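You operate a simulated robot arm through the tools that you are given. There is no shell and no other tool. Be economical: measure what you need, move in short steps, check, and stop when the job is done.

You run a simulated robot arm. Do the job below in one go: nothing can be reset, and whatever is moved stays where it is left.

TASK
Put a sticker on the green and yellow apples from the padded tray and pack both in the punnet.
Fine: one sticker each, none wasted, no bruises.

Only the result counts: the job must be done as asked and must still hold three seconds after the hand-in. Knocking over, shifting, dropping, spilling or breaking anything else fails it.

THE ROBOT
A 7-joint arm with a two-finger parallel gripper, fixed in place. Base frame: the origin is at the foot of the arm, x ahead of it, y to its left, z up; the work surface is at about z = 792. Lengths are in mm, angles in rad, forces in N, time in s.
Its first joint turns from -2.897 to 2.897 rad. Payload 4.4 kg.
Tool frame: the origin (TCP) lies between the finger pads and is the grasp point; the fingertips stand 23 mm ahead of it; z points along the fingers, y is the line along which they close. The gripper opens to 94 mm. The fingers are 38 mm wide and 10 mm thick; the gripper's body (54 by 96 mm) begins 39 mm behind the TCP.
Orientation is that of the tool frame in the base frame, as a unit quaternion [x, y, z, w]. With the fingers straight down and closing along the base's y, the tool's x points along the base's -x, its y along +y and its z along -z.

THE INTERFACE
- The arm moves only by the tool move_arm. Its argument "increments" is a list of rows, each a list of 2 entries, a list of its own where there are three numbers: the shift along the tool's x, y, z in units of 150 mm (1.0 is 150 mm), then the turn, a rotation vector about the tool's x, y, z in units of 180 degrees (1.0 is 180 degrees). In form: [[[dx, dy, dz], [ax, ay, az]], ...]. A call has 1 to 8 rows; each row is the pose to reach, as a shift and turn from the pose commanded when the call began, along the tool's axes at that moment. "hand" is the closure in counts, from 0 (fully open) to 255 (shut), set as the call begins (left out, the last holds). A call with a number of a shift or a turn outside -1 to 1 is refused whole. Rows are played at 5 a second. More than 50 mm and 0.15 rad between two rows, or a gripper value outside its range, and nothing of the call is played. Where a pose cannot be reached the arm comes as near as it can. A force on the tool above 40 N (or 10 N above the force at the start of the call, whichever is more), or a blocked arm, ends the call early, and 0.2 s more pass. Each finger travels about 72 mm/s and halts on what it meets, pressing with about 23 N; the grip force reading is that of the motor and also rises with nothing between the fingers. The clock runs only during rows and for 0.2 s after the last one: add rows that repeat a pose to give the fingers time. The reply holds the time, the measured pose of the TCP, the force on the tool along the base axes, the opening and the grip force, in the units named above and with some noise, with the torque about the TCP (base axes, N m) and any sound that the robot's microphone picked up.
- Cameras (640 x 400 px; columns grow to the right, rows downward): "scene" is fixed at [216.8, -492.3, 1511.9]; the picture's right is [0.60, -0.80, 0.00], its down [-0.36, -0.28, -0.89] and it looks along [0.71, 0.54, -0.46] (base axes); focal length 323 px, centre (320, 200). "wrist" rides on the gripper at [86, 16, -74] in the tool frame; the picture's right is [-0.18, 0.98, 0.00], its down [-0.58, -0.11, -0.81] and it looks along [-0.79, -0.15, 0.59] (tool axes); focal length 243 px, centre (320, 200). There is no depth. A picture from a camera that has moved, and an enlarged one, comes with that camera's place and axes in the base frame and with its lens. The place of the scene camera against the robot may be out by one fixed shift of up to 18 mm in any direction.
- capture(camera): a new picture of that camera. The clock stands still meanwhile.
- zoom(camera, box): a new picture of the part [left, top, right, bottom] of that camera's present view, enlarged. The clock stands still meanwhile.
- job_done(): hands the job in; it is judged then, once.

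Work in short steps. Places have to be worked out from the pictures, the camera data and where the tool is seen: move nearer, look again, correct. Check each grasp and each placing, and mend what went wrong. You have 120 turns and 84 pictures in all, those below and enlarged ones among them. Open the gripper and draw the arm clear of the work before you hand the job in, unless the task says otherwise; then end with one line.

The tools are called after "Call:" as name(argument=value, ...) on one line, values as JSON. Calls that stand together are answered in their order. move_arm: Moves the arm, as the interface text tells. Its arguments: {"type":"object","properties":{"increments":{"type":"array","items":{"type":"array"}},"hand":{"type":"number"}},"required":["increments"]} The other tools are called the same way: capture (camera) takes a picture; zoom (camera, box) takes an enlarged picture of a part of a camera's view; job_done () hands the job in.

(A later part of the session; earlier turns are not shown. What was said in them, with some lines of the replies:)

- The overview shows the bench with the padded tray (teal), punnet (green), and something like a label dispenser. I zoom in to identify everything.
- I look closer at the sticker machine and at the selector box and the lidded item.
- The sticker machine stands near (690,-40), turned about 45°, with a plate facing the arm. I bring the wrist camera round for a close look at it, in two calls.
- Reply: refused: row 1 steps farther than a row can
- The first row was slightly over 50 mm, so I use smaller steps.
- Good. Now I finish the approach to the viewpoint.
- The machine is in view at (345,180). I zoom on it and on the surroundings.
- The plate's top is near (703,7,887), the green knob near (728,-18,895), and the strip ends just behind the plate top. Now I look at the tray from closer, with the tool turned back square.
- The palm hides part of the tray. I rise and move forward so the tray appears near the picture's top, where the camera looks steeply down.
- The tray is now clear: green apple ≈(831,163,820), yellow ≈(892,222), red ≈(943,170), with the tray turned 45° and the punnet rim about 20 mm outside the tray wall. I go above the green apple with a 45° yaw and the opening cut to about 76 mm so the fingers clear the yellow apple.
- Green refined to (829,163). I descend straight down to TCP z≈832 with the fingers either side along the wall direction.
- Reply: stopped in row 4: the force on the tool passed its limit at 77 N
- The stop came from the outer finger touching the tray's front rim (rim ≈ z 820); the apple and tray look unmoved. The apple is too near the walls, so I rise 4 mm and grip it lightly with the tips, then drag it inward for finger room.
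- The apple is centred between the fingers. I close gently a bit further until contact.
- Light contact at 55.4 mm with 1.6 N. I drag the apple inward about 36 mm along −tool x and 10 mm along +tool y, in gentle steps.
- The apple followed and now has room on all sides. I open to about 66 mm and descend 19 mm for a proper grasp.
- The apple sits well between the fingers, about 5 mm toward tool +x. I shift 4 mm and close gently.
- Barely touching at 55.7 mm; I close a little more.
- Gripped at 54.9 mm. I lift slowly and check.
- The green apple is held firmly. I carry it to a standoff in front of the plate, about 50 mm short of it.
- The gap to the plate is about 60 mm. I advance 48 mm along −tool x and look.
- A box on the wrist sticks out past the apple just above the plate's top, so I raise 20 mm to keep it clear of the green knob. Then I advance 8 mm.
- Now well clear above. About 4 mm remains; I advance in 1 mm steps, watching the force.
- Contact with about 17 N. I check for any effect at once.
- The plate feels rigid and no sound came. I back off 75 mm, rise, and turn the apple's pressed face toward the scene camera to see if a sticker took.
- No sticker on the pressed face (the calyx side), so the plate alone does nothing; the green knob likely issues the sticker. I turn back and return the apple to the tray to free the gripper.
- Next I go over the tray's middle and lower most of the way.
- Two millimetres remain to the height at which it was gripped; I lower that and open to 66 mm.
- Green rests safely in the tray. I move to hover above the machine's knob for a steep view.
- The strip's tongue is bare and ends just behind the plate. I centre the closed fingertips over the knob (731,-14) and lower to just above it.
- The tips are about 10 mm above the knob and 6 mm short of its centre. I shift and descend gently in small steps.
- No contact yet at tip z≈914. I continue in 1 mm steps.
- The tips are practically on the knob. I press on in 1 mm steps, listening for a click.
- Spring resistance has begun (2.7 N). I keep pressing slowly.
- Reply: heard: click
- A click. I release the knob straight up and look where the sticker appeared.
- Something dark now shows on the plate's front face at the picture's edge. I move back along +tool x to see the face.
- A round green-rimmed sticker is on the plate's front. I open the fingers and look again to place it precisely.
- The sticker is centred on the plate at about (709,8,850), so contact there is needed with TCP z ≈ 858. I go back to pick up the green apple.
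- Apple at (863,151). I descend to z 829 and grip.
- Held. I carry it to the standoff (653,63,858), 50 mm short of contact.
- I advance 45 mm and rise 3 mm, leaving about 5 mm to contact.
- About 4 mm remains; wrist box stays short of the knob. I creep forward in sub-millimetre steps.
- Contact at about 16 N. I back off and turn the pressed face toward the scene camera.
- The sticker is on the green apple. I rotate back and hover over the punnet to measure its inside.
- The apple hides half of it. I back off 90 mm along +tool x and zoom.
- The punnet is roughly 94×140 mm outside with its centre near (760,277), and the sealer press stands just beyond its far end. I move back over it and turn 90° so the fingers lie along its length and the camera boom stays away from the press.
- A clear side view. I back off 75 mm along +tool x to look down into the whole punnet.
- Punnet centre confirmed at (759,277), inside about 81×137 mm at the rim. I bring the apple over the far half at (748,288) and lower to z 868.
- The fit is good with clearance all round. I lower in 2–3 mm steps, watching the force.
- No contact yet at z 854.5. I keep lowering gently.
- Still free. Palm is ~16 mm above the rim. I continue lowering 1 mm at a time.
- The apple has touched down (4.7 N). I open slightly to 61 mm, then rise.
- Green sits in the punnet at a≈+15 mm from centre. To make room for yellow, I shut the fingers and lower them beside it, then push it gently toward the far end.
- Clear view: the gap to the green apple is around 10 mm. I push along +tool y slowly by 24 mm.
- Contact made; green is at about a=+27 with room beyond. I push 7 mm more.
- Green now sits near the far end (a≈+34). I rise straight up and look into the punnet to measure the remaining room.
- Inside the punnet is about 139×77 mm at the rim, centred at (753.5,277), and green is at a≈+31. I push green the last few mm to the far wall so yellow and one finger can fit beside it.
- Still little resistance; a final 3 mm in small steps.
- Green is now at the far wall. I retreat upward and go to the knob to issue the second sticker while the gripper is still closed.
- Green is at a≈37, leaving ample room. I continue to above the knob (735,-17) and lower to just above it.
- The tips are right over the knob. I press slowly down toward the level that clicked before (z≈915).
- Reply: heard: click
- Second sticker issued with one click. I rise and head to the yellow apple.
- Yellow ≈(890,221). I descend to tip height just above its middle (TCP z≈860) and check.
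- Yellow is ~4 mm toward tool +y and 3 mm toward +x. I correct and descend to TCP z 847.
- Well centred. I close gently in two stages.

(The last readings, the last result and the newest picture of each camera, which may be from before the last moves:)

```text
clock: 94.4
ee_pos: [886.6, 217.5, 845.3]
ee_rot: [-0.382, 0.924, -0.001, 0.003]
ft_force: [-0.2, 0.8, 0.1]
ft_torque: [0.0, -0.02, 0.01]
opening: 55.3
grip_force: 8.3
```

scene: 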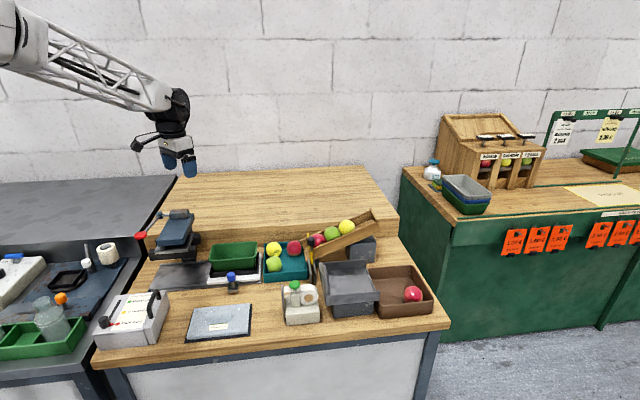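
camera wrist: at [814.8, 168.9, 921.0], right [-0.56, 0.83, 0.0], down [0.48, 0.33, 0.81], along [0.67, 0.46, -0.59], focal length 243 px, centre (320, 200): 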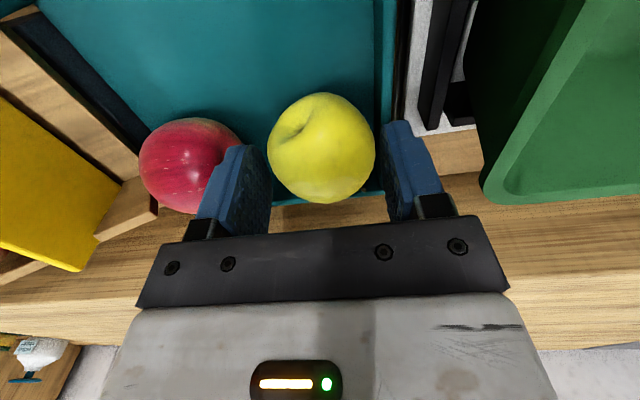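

Call:
move_arm(hand=113, increments=[[[0, 0, 0], [0, 0, 0]], [[0, 0, 0], [0, 0, 0]], [[0, 0, -0.01], [0, 0, 0]], [[0, 0, -0.03], [0, 0, 0]], [[0, 0, -0.05], [0, 0, 0]]])

Call:
capture(camera="wrist")

```text
clock: 95.6
ee_pos: [888.2, 218.1, 853.3]
ee_rot: [-0.382, 0.924, -0.001, 0.003]
ft_force: [-0.7, 0.4, -1.5]
ft_torque: [0.0, 0.02, 0.01]
opening: 55.0
grip_force: 22.9
```

```text
19 pictures are left
camera wrist: at [815.6, 168.8, 928.8], right [-0.56, 0.83, 0.0], down [0.48, 0.33, 0.81], along [0.67, 0.46, -0.59], focal length 243 px, centre (320, 200)
```

wrist: 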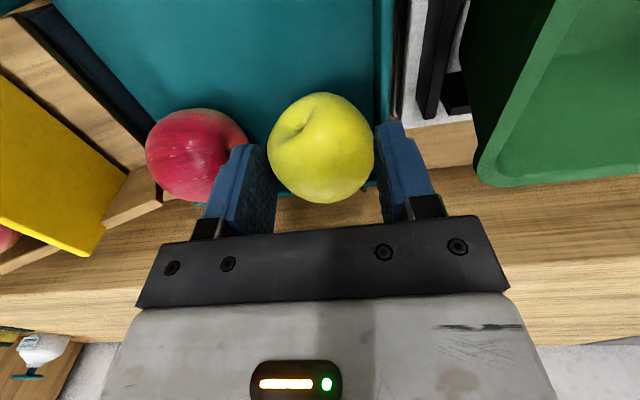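

The yellow apple holds. I lift it high, slowly, then carry it toward the machine while turning back to −45°.

Call:
move_arm(increments=[[[0, 0, -0.1], [0, 0, 0]], [[0, 0, -0.3], [0, 0, 0]], [[0, 0, -0.55], [0, 0, 0]], [[0, 0, -0.8], [0, 0, 0]], [[0, 0, -0.95], [0, 0, 0]]])

Call:
move_arm(increments=[[[0.1, 0.01, 0], [0, 0, 0.045]], [[0.2, 0.02, 0], [0, 0, 0.09]], [[0.32, 0.03, 0], [0, 0, 0.135]], [[0.44, 0.04, 0], [0, 0, 0.18]], [[0.56, 0.06, 0], [0, 0, 0.225]], [[0.68, 0.08, 0], [0, 0, 0.27]], [[0.8, 0.09, 0], [0, 0, 0.315]], [[0.9, 0.1, 0], [0, 0, 0.36]]])

Call:
move_arm(increments=[[[0, 0, 0], [0, 0, 0.046]], [[0, 0, 0], [0, 0, 0.092]], [[0, 0, 0], [0, 0, 0.1395]], [[0, 0, 0], [0, 0, 0.1395]]])

Call:
capture(camera="wrist")

```text
clock: 96.8
ee_pos: [887.6, 218.2, 995.5]
ee_rot: [-0.383, 0.924, 0.0, 0.002]
ft_force: [-0.1, -0.8, -1.0]
ft_torque: [-0.04, 0.0, 0.02]
opening: 54.6
grip_force: 23.0
```

```text
clock: 98.6
ee_pos: [780.4, 132.2, 994.0]
ee_rot: [0.173, 0.985, 0.002, 0.002]
ft_force: [-0.6, 0.2, -1.1]
ft_torque: [-0.01, 0.02, 0.03]
opening: 54.7
grip_force: 23.5
```

```text
clock: 99.6
ee_pos: [781.8, 131.1, 995.2]
ee_rot: [0.383, 0.924, 0.002, 0.003]
ft_force: [0.5, 0.7, -1.5]
ft_torque: [-0.01, 0.03, 0.0]
opening: 54.6
grip_force: 22.9
```

```text
18 pictures are left
camera wrist: at [731.8, 205.3, 1070.9], right [0.83, 0.56, 0.01], down [0.33, -0.49, 0.81], along [0.46, -0.66, -0.59], focal length 243 px, centre (320, 200)
```

wrist: 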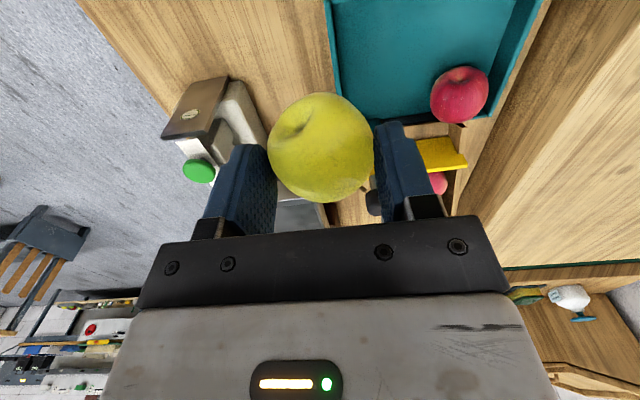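

Held well; the new sticker shows on the plate. I move to the standoff (653,63) and lower to z 875 (apple centre ≈ 850).

Call:
move_arm(increments=[[[0.09, -0.28, 0], [0, 0, 0]], [[0.18, -0.56, 0], [0, 0, 0]], [[0.25, -0.8, 0.1], [0, 0, 0]], [[0.287, -0.93, 0.3], [0, 0, 0]], [[0.287, -0.93, 0.55], [0, 0, 0]], [[0.287, -0.93, 0.8], [0, 0, 0]], [[0.287, -0.93, 0.8], [0, 0, 0]]])

Call:
move_arm(increments=[[[-0.1, 0, 0], [0, 0, 0]], [[-0.2, 0, 0.0], [0, 0, 0]], [[-0.27, 0, 0], [0, 0, 0]], [[-0.29, 0, 0], [0, 0, 0]], [[-0.29, 0, 0], [0, 0, 0]]])

Call:
zoom(camera="scene", box=[266, 265, 330, 322])

```text
clock: 101.2
ee_pos: [652.5, 64.9, 875.1]
ee_rot: [0.383, 0.924, 0.002, 0.003]
ft_force: [0.0, 0.8, -1.3]
ft_torque: [-0.02, 0.01, -0.04]
opening: 54.4
grip_force: 22.4
```

```text
clock: 102.4
ee_pos: [684.5, 32.3, 876.2]
ee_rot: [0.382, 0.924, 0.002, 0.002]
ft_force: [-0.6, -0.1, -0.6]
ft_torque: [-0.02, -0.04, 0.02]
opening: 54.4
grip_force: 23.4
```

```text
7.02 times, centred on (298, 294) of scene
camera zoom: at [216.8, -492.3, 1511.9], right [0.6, -0.8, 0.0], down [-0.36, -0.28, -0.89], along [0.71, 0.54, -0.46], focal length 2268 px, centre (474, -456)
```

zoom: 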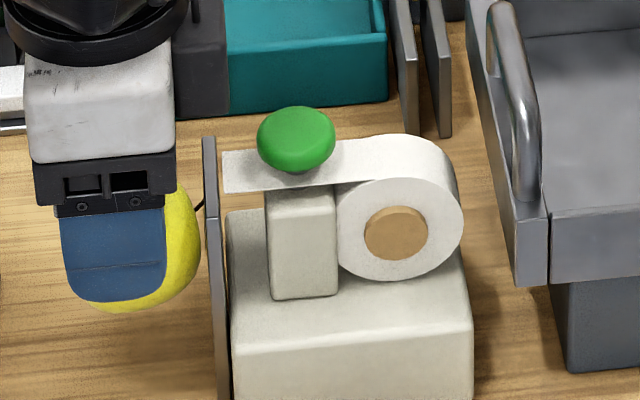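

The yellow's stem points up and toward the plate and would touch first. I back off 8 mm and tilt the tool 12° so the apple's bare cheek leads instead.

Call:
move_arm(increments=[[[0.055, 0, 0], [0, 0, 0]], [[0.055, 0, 0], [0, -0.022, 0]], [[0.055, 0, 0], [0, -0.045, 0]], [[0.055, 0, 0], [0, -0.067, 0]], [[0.055, 0, 0], [0, -0.067, 0]]])

Call:
zoom(camera="scene", box=[266, 265, 330, 322])

```text
clock: 103.6
ee_pos: [677.6, 41.0, 877.4]
ee_rot: [0.38, 0.919, -0.039, 0.099]
ft_force: [-0.2, 0.3, -1.0]
ft_torque: [0.0, 0.05, 0.02]
opening: 54.4
grip_force: 22.9
```

```text
7.02 times, centred on (298, 294) of scene
camera zoom: at [216.8, -492.3, 1511.9], right [0.6, -0.8, 0.0], down [-0.36, -0.28, -0.89], along [0.71, 0.54, -0.46], focal length 2268 px, centre (474, -456)
```

zoom: 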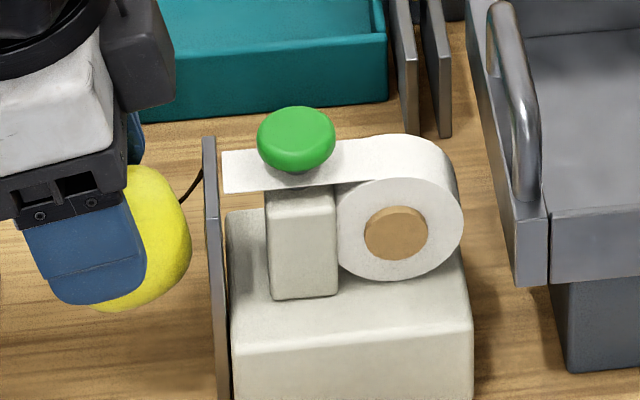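

The stem is longer than it looked; another 13° of tilt will bring its tip behind the cheek. I back off 6 mm first to keep clear.

Call:
move_arm(increments=[[[0.04, 0, 0.015], [0, 0, 0]], [[0.045, 0, 0.018], [0, -0.025, 0]], [[0.045, 0, 0.018], [0, -0.05, 0]], [[0.045, 0, 0.018], [0, -0.075, 0]], [[0.045, 0, 0.018], [0, -0.075, 0]]])

Call:
zoom(camera="scene", box=[266, 265, 330, 322])

```text
clock: 104.8
ee_pos: [673.6, 46.1, 870.4]
ee_rot: [0.373, 0.901, -0.083, 0.207]
ft_force: [-0.9, -0.5, -0.7]
ft_torque: [-0.02, -0.05, 0.03]
opening: 54.5
grip_force: 23.1
```

```text
7.02 times, centred on (298, 294) of scene
camera zoom: at [216.8, -492.3, 1511.9], right [0.6, -0.8, 0.0], down [-0.36, -0.28, -0.89], along [0.71, 0.54, -0.46], focal length 2268 px, centre (474, -456)
```

zoom: 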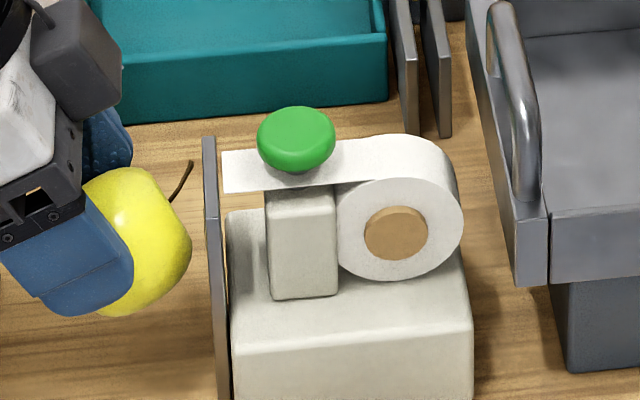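

Cheek and stem tip are now level; 8° more makes the cheek lead clearly.

Call:
move_arm(increments=[[[0, 0, 0], [0, -0.022, 0]], [[0, 0, 0], [0, -0.045, 0]], [[0, 0, 0], [0, -0.045, 0]]])

Call:
zoom(camera="scene", box=[266, 265, 330, 322])

```text
clock: 105.6
ee_pos: [673.2, 44.7, 871.3]
ee_rot: [0.366, 0.884, -0.109, 0.27]
ft_force: [0.9, 0.6, -1.0]
ft_torque: [-0.01, 0.02, 0.01]
opening: 54.2
grip_force: 22.9
```

```text
7.02 times, centred on (298, 294) of scene
camera zoom: at [216.8, -492.3, 1511.9], right [0.6, -0.8, 0.0], down [-0.36, -0.28, -0.89], along [0.71, 0.54, -0.46], focal length 2268 px, centre (474, -456)
```

zoom: 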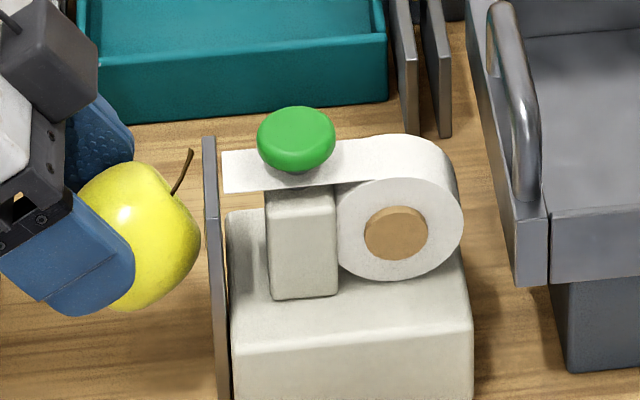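

The cheek leads by ~4 mm, at the sticker's height. I creep forward horizontally (combining −x and +z of the tilted tool).

Call:
move_arm(increments=[[[-0.0055, 0, 0.0037], [0, 0, 0]], [[-0.011, 0, 0.0074], [0, 0, 0]], [[-0.0145, 0, 0.0097], [0, 0, 0]]])

```text
clock: 106.4
ee_pos: [674.5, 42.9, 870.2]
ee_rot: [0.366, 0.884, -0.109, 0.269]
ft_force: [-3.3, 0.7, 0.4]
ft_torque: [0.02, 0.03, -0.07]
opening: 54.0
grip_force: 23.0
```

Call:
move_arm(increments=[[[-0.0028, 0, 0.0019], [0, 0, 0]], [[-0.0055, 0, 0.0037], [0, 0, 0]]])

```text
clock: 107.0
ee_pos: [675.4, 42.3, 869.3]
ee_rot: [0.366, 0.884, -0.109, 0.27]
ft_force: [-9.2, 22.6, 3.9]
ft_torque: [0.37, 0.11, 0.38]
opening: 54.2
grip_force: 22.9
```

Firm contact made. I back off horizontally, level the tool and rise.

Call:
move_arm(increments=[[[0.02, 0, -0.013], [0, 0, 0]], [[0.15, 0, -0.1], [0, 0, 0]], [[0.33, 0, -0.25], [0, 0, 0]], [[0.4, 0, -0.45], [0, 0.04, 0]], [[0.4, 0, -0.6], [0, 0.08, 0]], [[0.4, 0, -0.7], [0, 0.12, 0]], [[0.4, 0, -0.7], [0, 0.155, 0]], [[0.4, 0, -0.7], [0, 0.187, 0]]])

Call:
move_arm(increments=[[[0, 0, 0], [0, 0, 0.047]], [[0, 0, 0], [0, 0, 0.094]], [[0, 0, 0], [0, 0, 0.141]], [[0, 0, 0], [0, 0, 0.188]], [[0, 0, 0], [0, 0, 0.235]], [[0, 0, 0], [0, 0, 0.282]], [[0, 0, 0], [0, 0, 0.329]], [[0, 0, 0], [0, 0, 0.376]]])

Call:
zoom(camera="scene", box=[190, 225, 310, 310])

```text
clock: 108.8
ee_pos: [599.6, 118.1, 924.9]
ee_rot: [0.382, 0.924, 0.002, 0.002]
ft_force: [0.4, 0.2, -0.1]
ft_torque: [0.03, -0.03, 0.02]
opening: 54.0
grip_force: 23.3
```

```text
clock: 110.6
ee_pos: [599.2, 116.3, 925.6]
ee_rot: [0.832, 0.554, 0.003, 0.001]
ft_force: [-0.7, 0.6, -0.8]
ft_torque: [0.0, 0.0, 0.0]
opening: 54.1
grip_force: 23.2
```

```text
4.71 times, centred on (250, 268) of scene
camera zoom: at [216.8, -492.3, 1511.9], right [0.6, -0.8, 0.0], down [-0.36, -0.28, -0.89], along [0.71, 0.54, -0.46], focal length 1521 px, centre (649, -118)
```

zoom: 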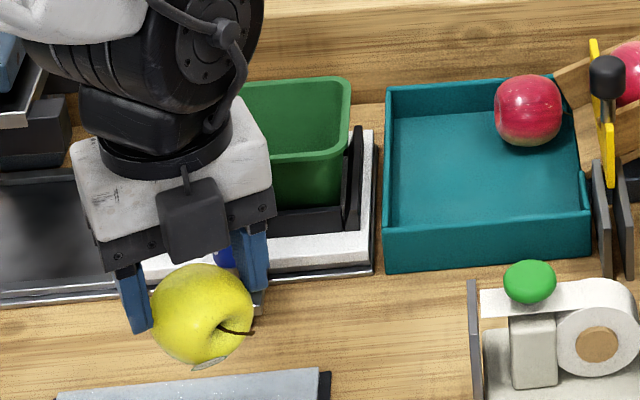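

A sticker edge shows on the underside. I confirm with one close zoom.

Call:
zoom(camera="scene", box=[214, 270, 246, 296])

```text
15.38 times, centred on (230, 283) of scene
camera zoom: at [216.8, -492.3, 1511.9], right [0.6, -0.8, 0.0], down [-0.36, -0.28, -0.89], along [0.71, 0.54, -0.46], focal length 4972 px, centre (1705, -1077)
```

zoom: 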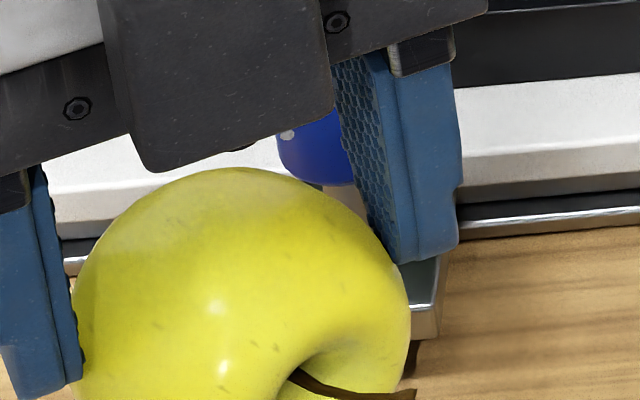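

The earlier view does show the sticker on the lower cheek. Now I rise and carry the yellow toward the punnet, turning to −135° so the fingers again close along its length.

Call:
move_arm(increments=[[[0, 0, -0.25], [0, 0, 0]], [[0.05, 0.03, -0.5], [0, 0, 0]], [[0.25, 0.14, -0.55], [0, 0, 0.03]], [[0.5, 0.27, -0.55], [0, 0, 0.06]], [[0.75, 0.4, -0.55], [0, 0, 0.09]], [[0.98, 0.53, -0.55], [0, 0, 0.124]]])

```text
clock: 112.0
ee_pos: [728.7, 222.5, 1010.9]
ee_rot: [0.924, 0.383, 0.004, 0.0]
ft_force: [0.4, 0.2, -0.2]
ft_torque: [0.0, 0.0, -0.01]
opening: 53.6
grip_force: 22.9
```

The opening crept from 54.4 to 53.6, so I command a slightly tighter closure as insurance and look at the hold.

Call:
move_arm(hand=122, increments=[[[0.19, 0.02, 0], [0, 0, 0]], [[0.377, 0.047, 0], [0, 0, 0]], [[0.377, 0.047, 0], [0, 0, 0]]])

Call:
capture(camera="wrist")

```text
clock: 112.8
ee_pos: [773.4, 256.4, 1009.1]
ee_rot: [0.923, 0.384, 0.003, 0.0]
ft_force: [0.1, -0.5, -1.0]
ft_torque: [0.03, 0.02, -0.01]
opening: 53.8
grip_force: 22.6
```

```text
11 pictures are left
camera wrist: at [845.3, 306.5, 1084.1], right [0.57, -0.82, 0.0], down [-0.49, -0.34, 0.8], along [-0.66, -0.46, -0.6], focal length 243 px, centre (320, 200)
```

wrist: 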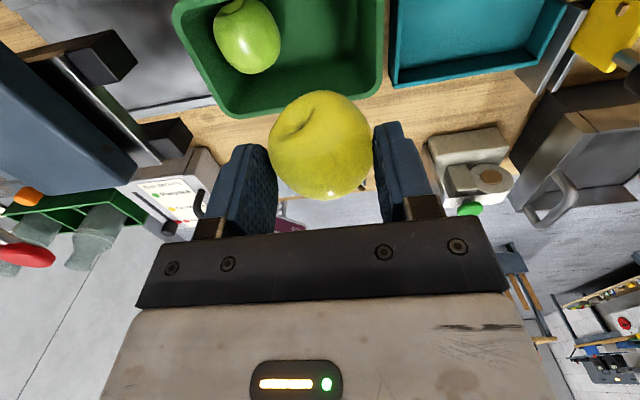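

The hold is unchanged. I lower to z≈895, tips still above the rim, and check alignment.

Call:
move_arm(increments=[[[0, 0, 0.25], [0, 0, 0]], [[0, 0, 0.5], [0, 0, 0]], [[0, 0, 0.68], [0, 0, 0]], [[0, 0, 0.76], [0, 0, 0]], [[0, 0, 0.76], [0, 0, 0]]])

Call:
capture(camera="wrist")

Call:
zoom(camera="scene", box=[190, 215, 290, 285])

```text
clock: 114.0
ee_pos: [774.5, 258.2, 894.2]
ee_rot: [0.924, 0.383, 0.003, 0.001]
ft_force: [-0.4, 0.5, -0.1]
ft_torque: [0.08, 0.0, 0.03]
opening: 53.7
grip_force: 23.2
```

```text
10 pictures are left
camera wrist: at [846.5, 308.0, 970.1], right [0.57, -0.82, 0.0], down [-0.49, -0.34, 0.8], along [-0.66, -0.46, -0.6], focal length 243 px, centre (320, 200)
```

wrist: 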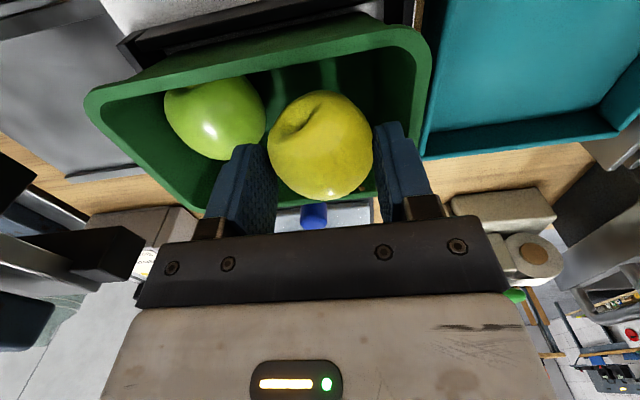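

```text
5.71 times, centred on (240, 250) of scene
camera zoom: at [216.8, -492.3, 1511.9], right [0.6, -0.8, 0.0], down [-0.36, -0.28, -0.89], along [0.71, 0.54, -0.46], focal length 1847 px, centre (777, -86)
```

zoom: 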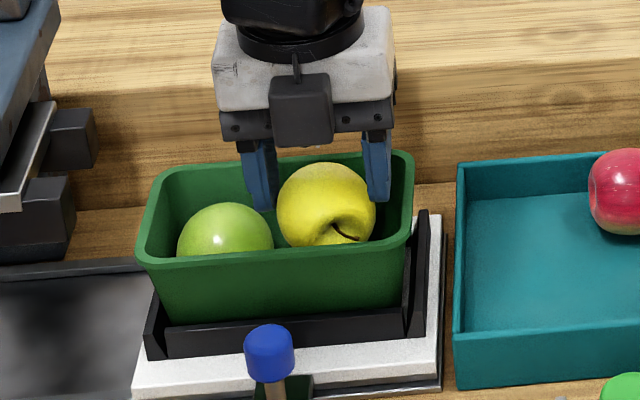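

The fit is tight: I estimate ~3 mm each side after a 3 mm shift toward the near end. I shift and lower 18 mm gently, watching the force.

Call:
move_arm(increments=[[[0, 0.02, 0.02], [0, 0, 0]], [[0, 0.02, 0.045], [0, 0, 0]], [[0, 0.02, 0.07], [0, 0, 0]], [[0, 0.02, 0.095], [0, 0, 0]], [[0, 0.02, 0.12], [0, 0, 0]]])

Call:
capture(camera="wrist")

Call:
zoom(camera="scene", box=[200, 220, 280, 276])

```text
clock: 115.2
ee_pos: [776.6, 256.4, 876.8]
ee_rot: [0.923, 0.384, 0.003, 0.001]
ft_force: [-0.4, -0.5, -1.4]
ft_torque: [0.0, 0.02, -0.03]
opening: 53.6
grip_force: 23.5
```

```text
8 pictures are left
camera wrist: at [849.5, 306.7, 952.4], right [0.57, -0.82, 0.0], down [-0.49, -0.34, 0.8], along [-0.66, -0.46, -0.6], focal length 243 px, centre (320, 200)
```

wrist: 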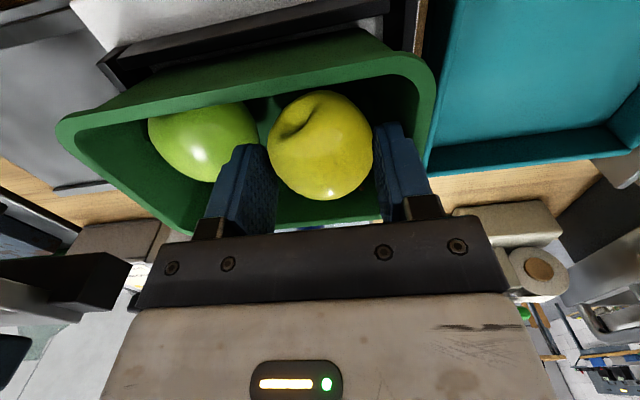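

```text
7.14 times, centred on (240, 248) of scene
camera zoom: at [216.8, -492.3, 1511.9], right [0.6, -0.8, 0.0], down [-0.36, -0.28, -0.89], along [0.71, 0.54, -0.46], focal length 2309 px, centre (891, -143)
```

zoom: 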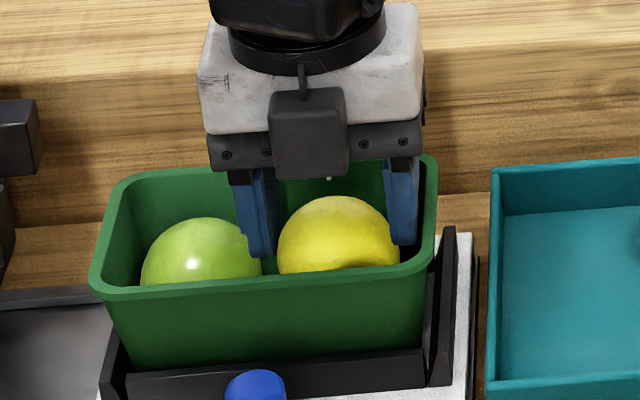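

Both sides still clear. I continue down in ~1.5 mm steps and read the force.

Call:
move_arm(increments=[[[0, 0, 0.01], [0, 0, 0]], [[0, 0, 0.02], [0, 0, 0]], [[0, 0, 0.03], [0, 0, 0]], [[0, 0, 0.04], [0, 0, 0]]])

```text
clock: 116.2
ee_pos: [777.4, 255.9, 871.0]
ee_rot: [0.923, 0.384, 0.003, 0.001]
ft_force: [-1.2, -0.1, -1.0]
ft_torque: [0.02, -0.04, 0.01]
opening: 53.8
grip_force: 23.1
```

Call:
move_arm(increments=[[[0, 0, 0.01], [0, 0, 0]], [[0, 0, 0.02], [0, 0, 0]], [[0, 0, 0.03], [0, 0, 0]]])

```text
clock: 117.0
ee_pos: [775.8, 256.8, 865.4]
ee_rot: [0.923, 0.384, 0.003, 0.001]
ft_force: [0.9, -0.4, -0.4]
ft_torque: [-0.01, 0.0, -0.02]
opening: 53.6
grip_force: 23.1
```

No contact yet at 865. A few more 1 mm steps.

Call:
move_arm(increments=[[[0, 0, 0.007], [0, 0, 0]], [[0, 0, 0.014], [0, 0, 0]], [[0, 0, 0.02], [0, 0, 0]]])

```text
clock: 117.8
ee_pos: [775.9, 256.2, 864.9]
ee_rot: [0.924, 0.383, 0.003, 0.0]
ft_force: [-0.1, 0.0, -1.0]
ft_torque: [0.01, 0.01, 0.02]
opening: 53.5
grip_force: 22.8
```

Call:
move_arm(increments=[[[0, 0, 0.007], [0, 0, 0]], [[0, 0, 0.014], [0, 0, 0]], [[0, 0, 0.018], [0, 0, 0]]])

Call:
zoom(camera="scene", box=[200, 220, 280, 276])

```text
clock: 118.6
ee_pos: [776.0, 256.3, 861.3]
ee_rot: [0.924, 0.383, 0.004, 0.001]
ft_force: [-2.4, -3.6, 19.0]
ft_torque: [-0.23, 0.24, -0.02]
opening: 53.5
grip_force: 23.2
```

```text
7.14 times, centred on (240, 248) of scene
camera zoom: at [216.8, -492.3, 1511.9], right [0.6, -0.8, 0.0], down [-0.36, -0.28, -0.89], along [0.71, 0.54, -0.46], focal length 2309 px, centre (891, -143)
```

zoom: 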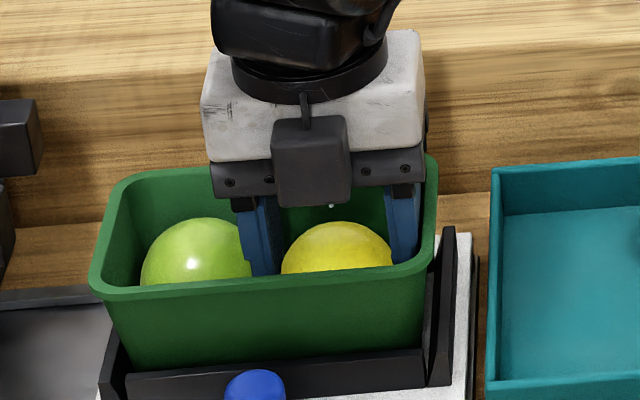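

The apple is on the floor (19 N). I ease up 1 mm, then open only about 3 mm so as not to press the green apple or the wall.

Call:
move_arm(increments=[[[0, 0, -0.006], [0, 0, 0]], [[0, 0, -0.006], [0, 0, 0]]])

Call:
move_arm(hand=102, increments=[[[0, 0, 0], [0, 0, 0]], [[0, 0, 0], [0, 0, 0]]])

```text
clock: 119.2
ee_pos: [775.2, 256.5, 861.4]
ee_rot: [0.924, 0.383, 0.003, 0.001]
ft_force: [2.2, 2.1, 12.4]
ft_torque: [0.05, -0.03, 0.04]
opening: 53.5
grip_force: 23.4
```

```text
clock: 119.8
ee_pos: [775.8, 257.2, 861.9]
ee_rot: [0.923, 0.384, 0.002, 0.001]
ft_force: [-1.4, -0.4, 0.5]
ft_torque: [-0.01, 0.0, -0.02]
opening: 56.3
grip_force: 0.1
```

Released with no residual force. I withdraw straight up slowly.

Call:
move_arm(increments=[[[0, 0, -0.03], [0, 0, 0]], [[0, 0, -0.08], [0, 0, 0]], [[0, 0, -0.15], [0, 0, 0]], [[0, 0, -0.3], [0, 0, 0]], [[0, 0, -0.55], [0, 0, 0]], [[0, 0, -0.8], [0, 0, 0]], [[0, 0, -1.0], [0, 0, 0]]])

Call:
capture(camera="wrist")

```text
clock: 121.4
ee_pos: [776.5, 256.3, 1009.5]
ee_rot: [0.924, 0.383, 0.003, 0.001]
ft_force: [1.0, -0.7, -0.1]
ft_torque: [0.02, -0.02, -0.03]
opening: 56.5
grip_force: 0.0
```

```text
5 pictures are left
camera wrist: at [849.7, 306.4, 1085.7], right [0.57, -0.82, 0.0], down [-0.49, -0.34, 0.8], along [-0.66, -0.46, -0.6], focal length 243 px, centre (320, 200)
```

wrist: 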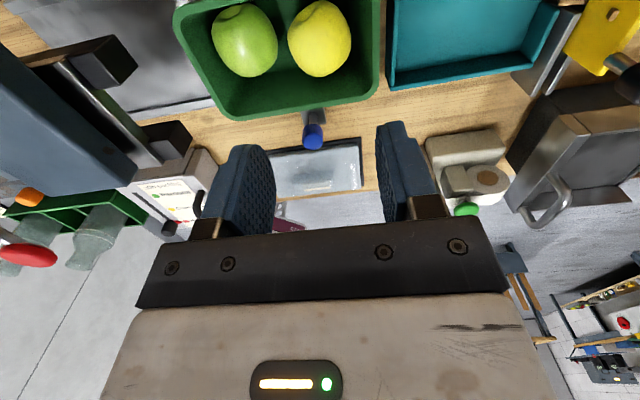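

Both apples rest in the punnet. I clear the arm upward and away, opening fully, and turn to view the plate to verify that no sticker was left behind.

Call:
move_arm(hand=0, increments=[[[0, 0, -0.3], [0, 0, 0]], [[-0.1, 0, -0.35], [0, 0, -0.045]], [[-0.2, 0, -0.35], [0, 0, -0.09]], [[-0.3, 0, -0.35], [0, 0, -0.135]], [[-0.42, 0, -0.35], [0, 0, -0.18]], [[-0.54, 0, -0.35], [0, 0, -0.225]], [[-0.65, 0, -0.35], [0, 0, -0.265]], [[-0.75, 0, -0.35], [0, 0, -0.3]]])

Call:
move_arm(increments=[[[-0.11, -0.11, 0.05], [0, 0, -0.04]], [[-0.22, -0.22, 0.1], [0, 0, -0.08]], [[-0.33, -0.33, 0.18], [0, 0, -0.12]], [[-0.44, -0.44, 0.26], [0, 0, -0.16]], [[-0.535, -0.537, 0.33], [0, 0, -0.2]]])

Call:
capture(camera="wrist")

Call:
zoom(camera="scene", box=[80, 190, 440, 350])

```text
clock: 123.2
ee_pos: [696.6, 174.1, 1063.2]
ee_rot: [0.648, 0.762, 0.002, 0.003]
ft_force: [-0.4, 0.1, 0.4]
ft_torque: [-0.03, -0.02, 0.01]
opening: 94.1
grip_force: 0.0
```

```text
clock: 124.4
ee_pos: [627.5, 82.5, 1013.9]
ee_rot: [0.381, 0.925, 0.002, 0.003]
ft_force: [-0.4, -0.7, -1.0]
ft_torque: [0.0, 0.01, 0.03]
opening: 94.2
grip_force: 0.0
```

```text
4 pictures are left
camera wrist: at [578.0, 155.5, 1088.5], right [0.82, 0.57, 0.01], down [0.33, -0.49, 0.81], along [0.46, -0.66, -0.59], focal length 243 px, centre (320, 200)
```

wrist: 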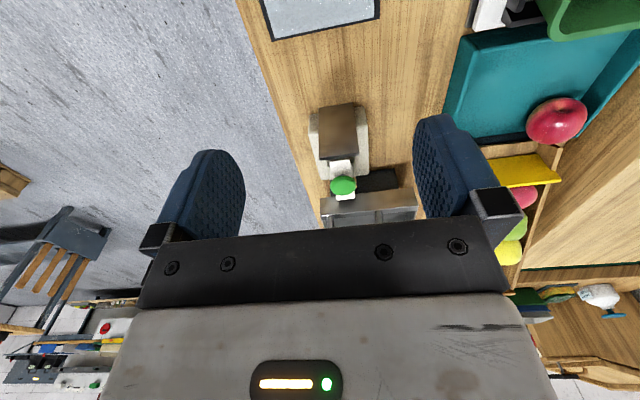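

```text
1.78 times, centred on (260, 270) of scene
camera zoom: at [216.8, -492.3, 1511.9], right [0.6, -0.8, 0.0], down [-0.36, -0.28, -0.89], along [0.71, 0.54, -0.46], focal length 575 px, centre (427, 76)
```

zoom: 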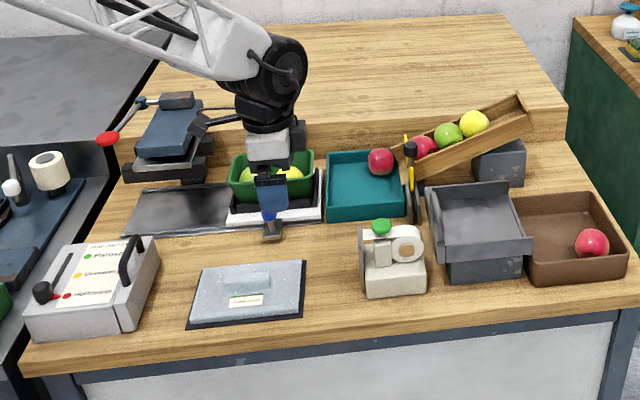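

The plate is bare and everything else stands untouched. I raise the arm well clear before handing in.

Call:
move_arm(increments=[[[0, 0, -0.3], [0, 0, 0]], [[0, 0, -0.6], [0, 0, 0]], [[0, 0, -0.9], [0, 0, 0]], [[0, 0, -0.9], [0, 0, 0]]])

Call:
zoom(camera="scene", box=[190, 220, 290, 290])

```text
clock: 125.4
ee_pos: [627.4, 86.4, 1149.0]
ee_rot: [0.382, 0.924, 0.001, 0.002]
ft_force: [-0.2, 0.3, -0.5]
ft_torque: [-0.01, 0.02, 0.02]
opening: 94.0
grip_force: 0.1
```

```text
5.71 times, centred on (240, 255) of scene
camera zoom: at [216.8, -492.3, 1511.9], right [0.6, -0.8, 0.0], down [-0.36, -0.28, -0.89], along [0.71, 0.54, -0.46], focal length 1847 px, centre (777, -114)
```

zoom: 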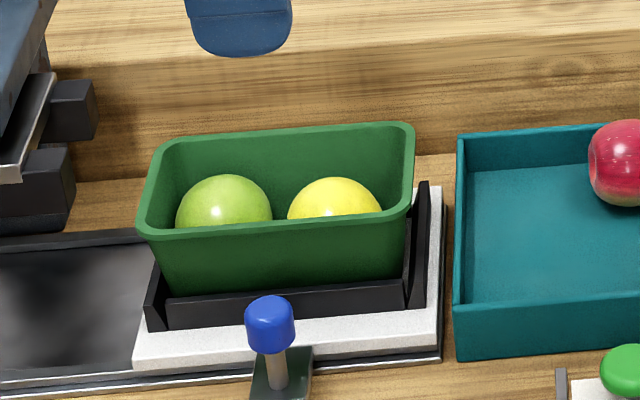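

Both apples lie at rest in the punnet, the gripper is open and clear, so I hand in.

Call:
job_done()

```text
The job is handed in.
```

The green and yellow apples from the padded tray are both in the punnet with one sticker each: two stickers issued, none left on the plate, no bruises seen (early on a finger hit the tray rim at 77 N; nothing looked moved).
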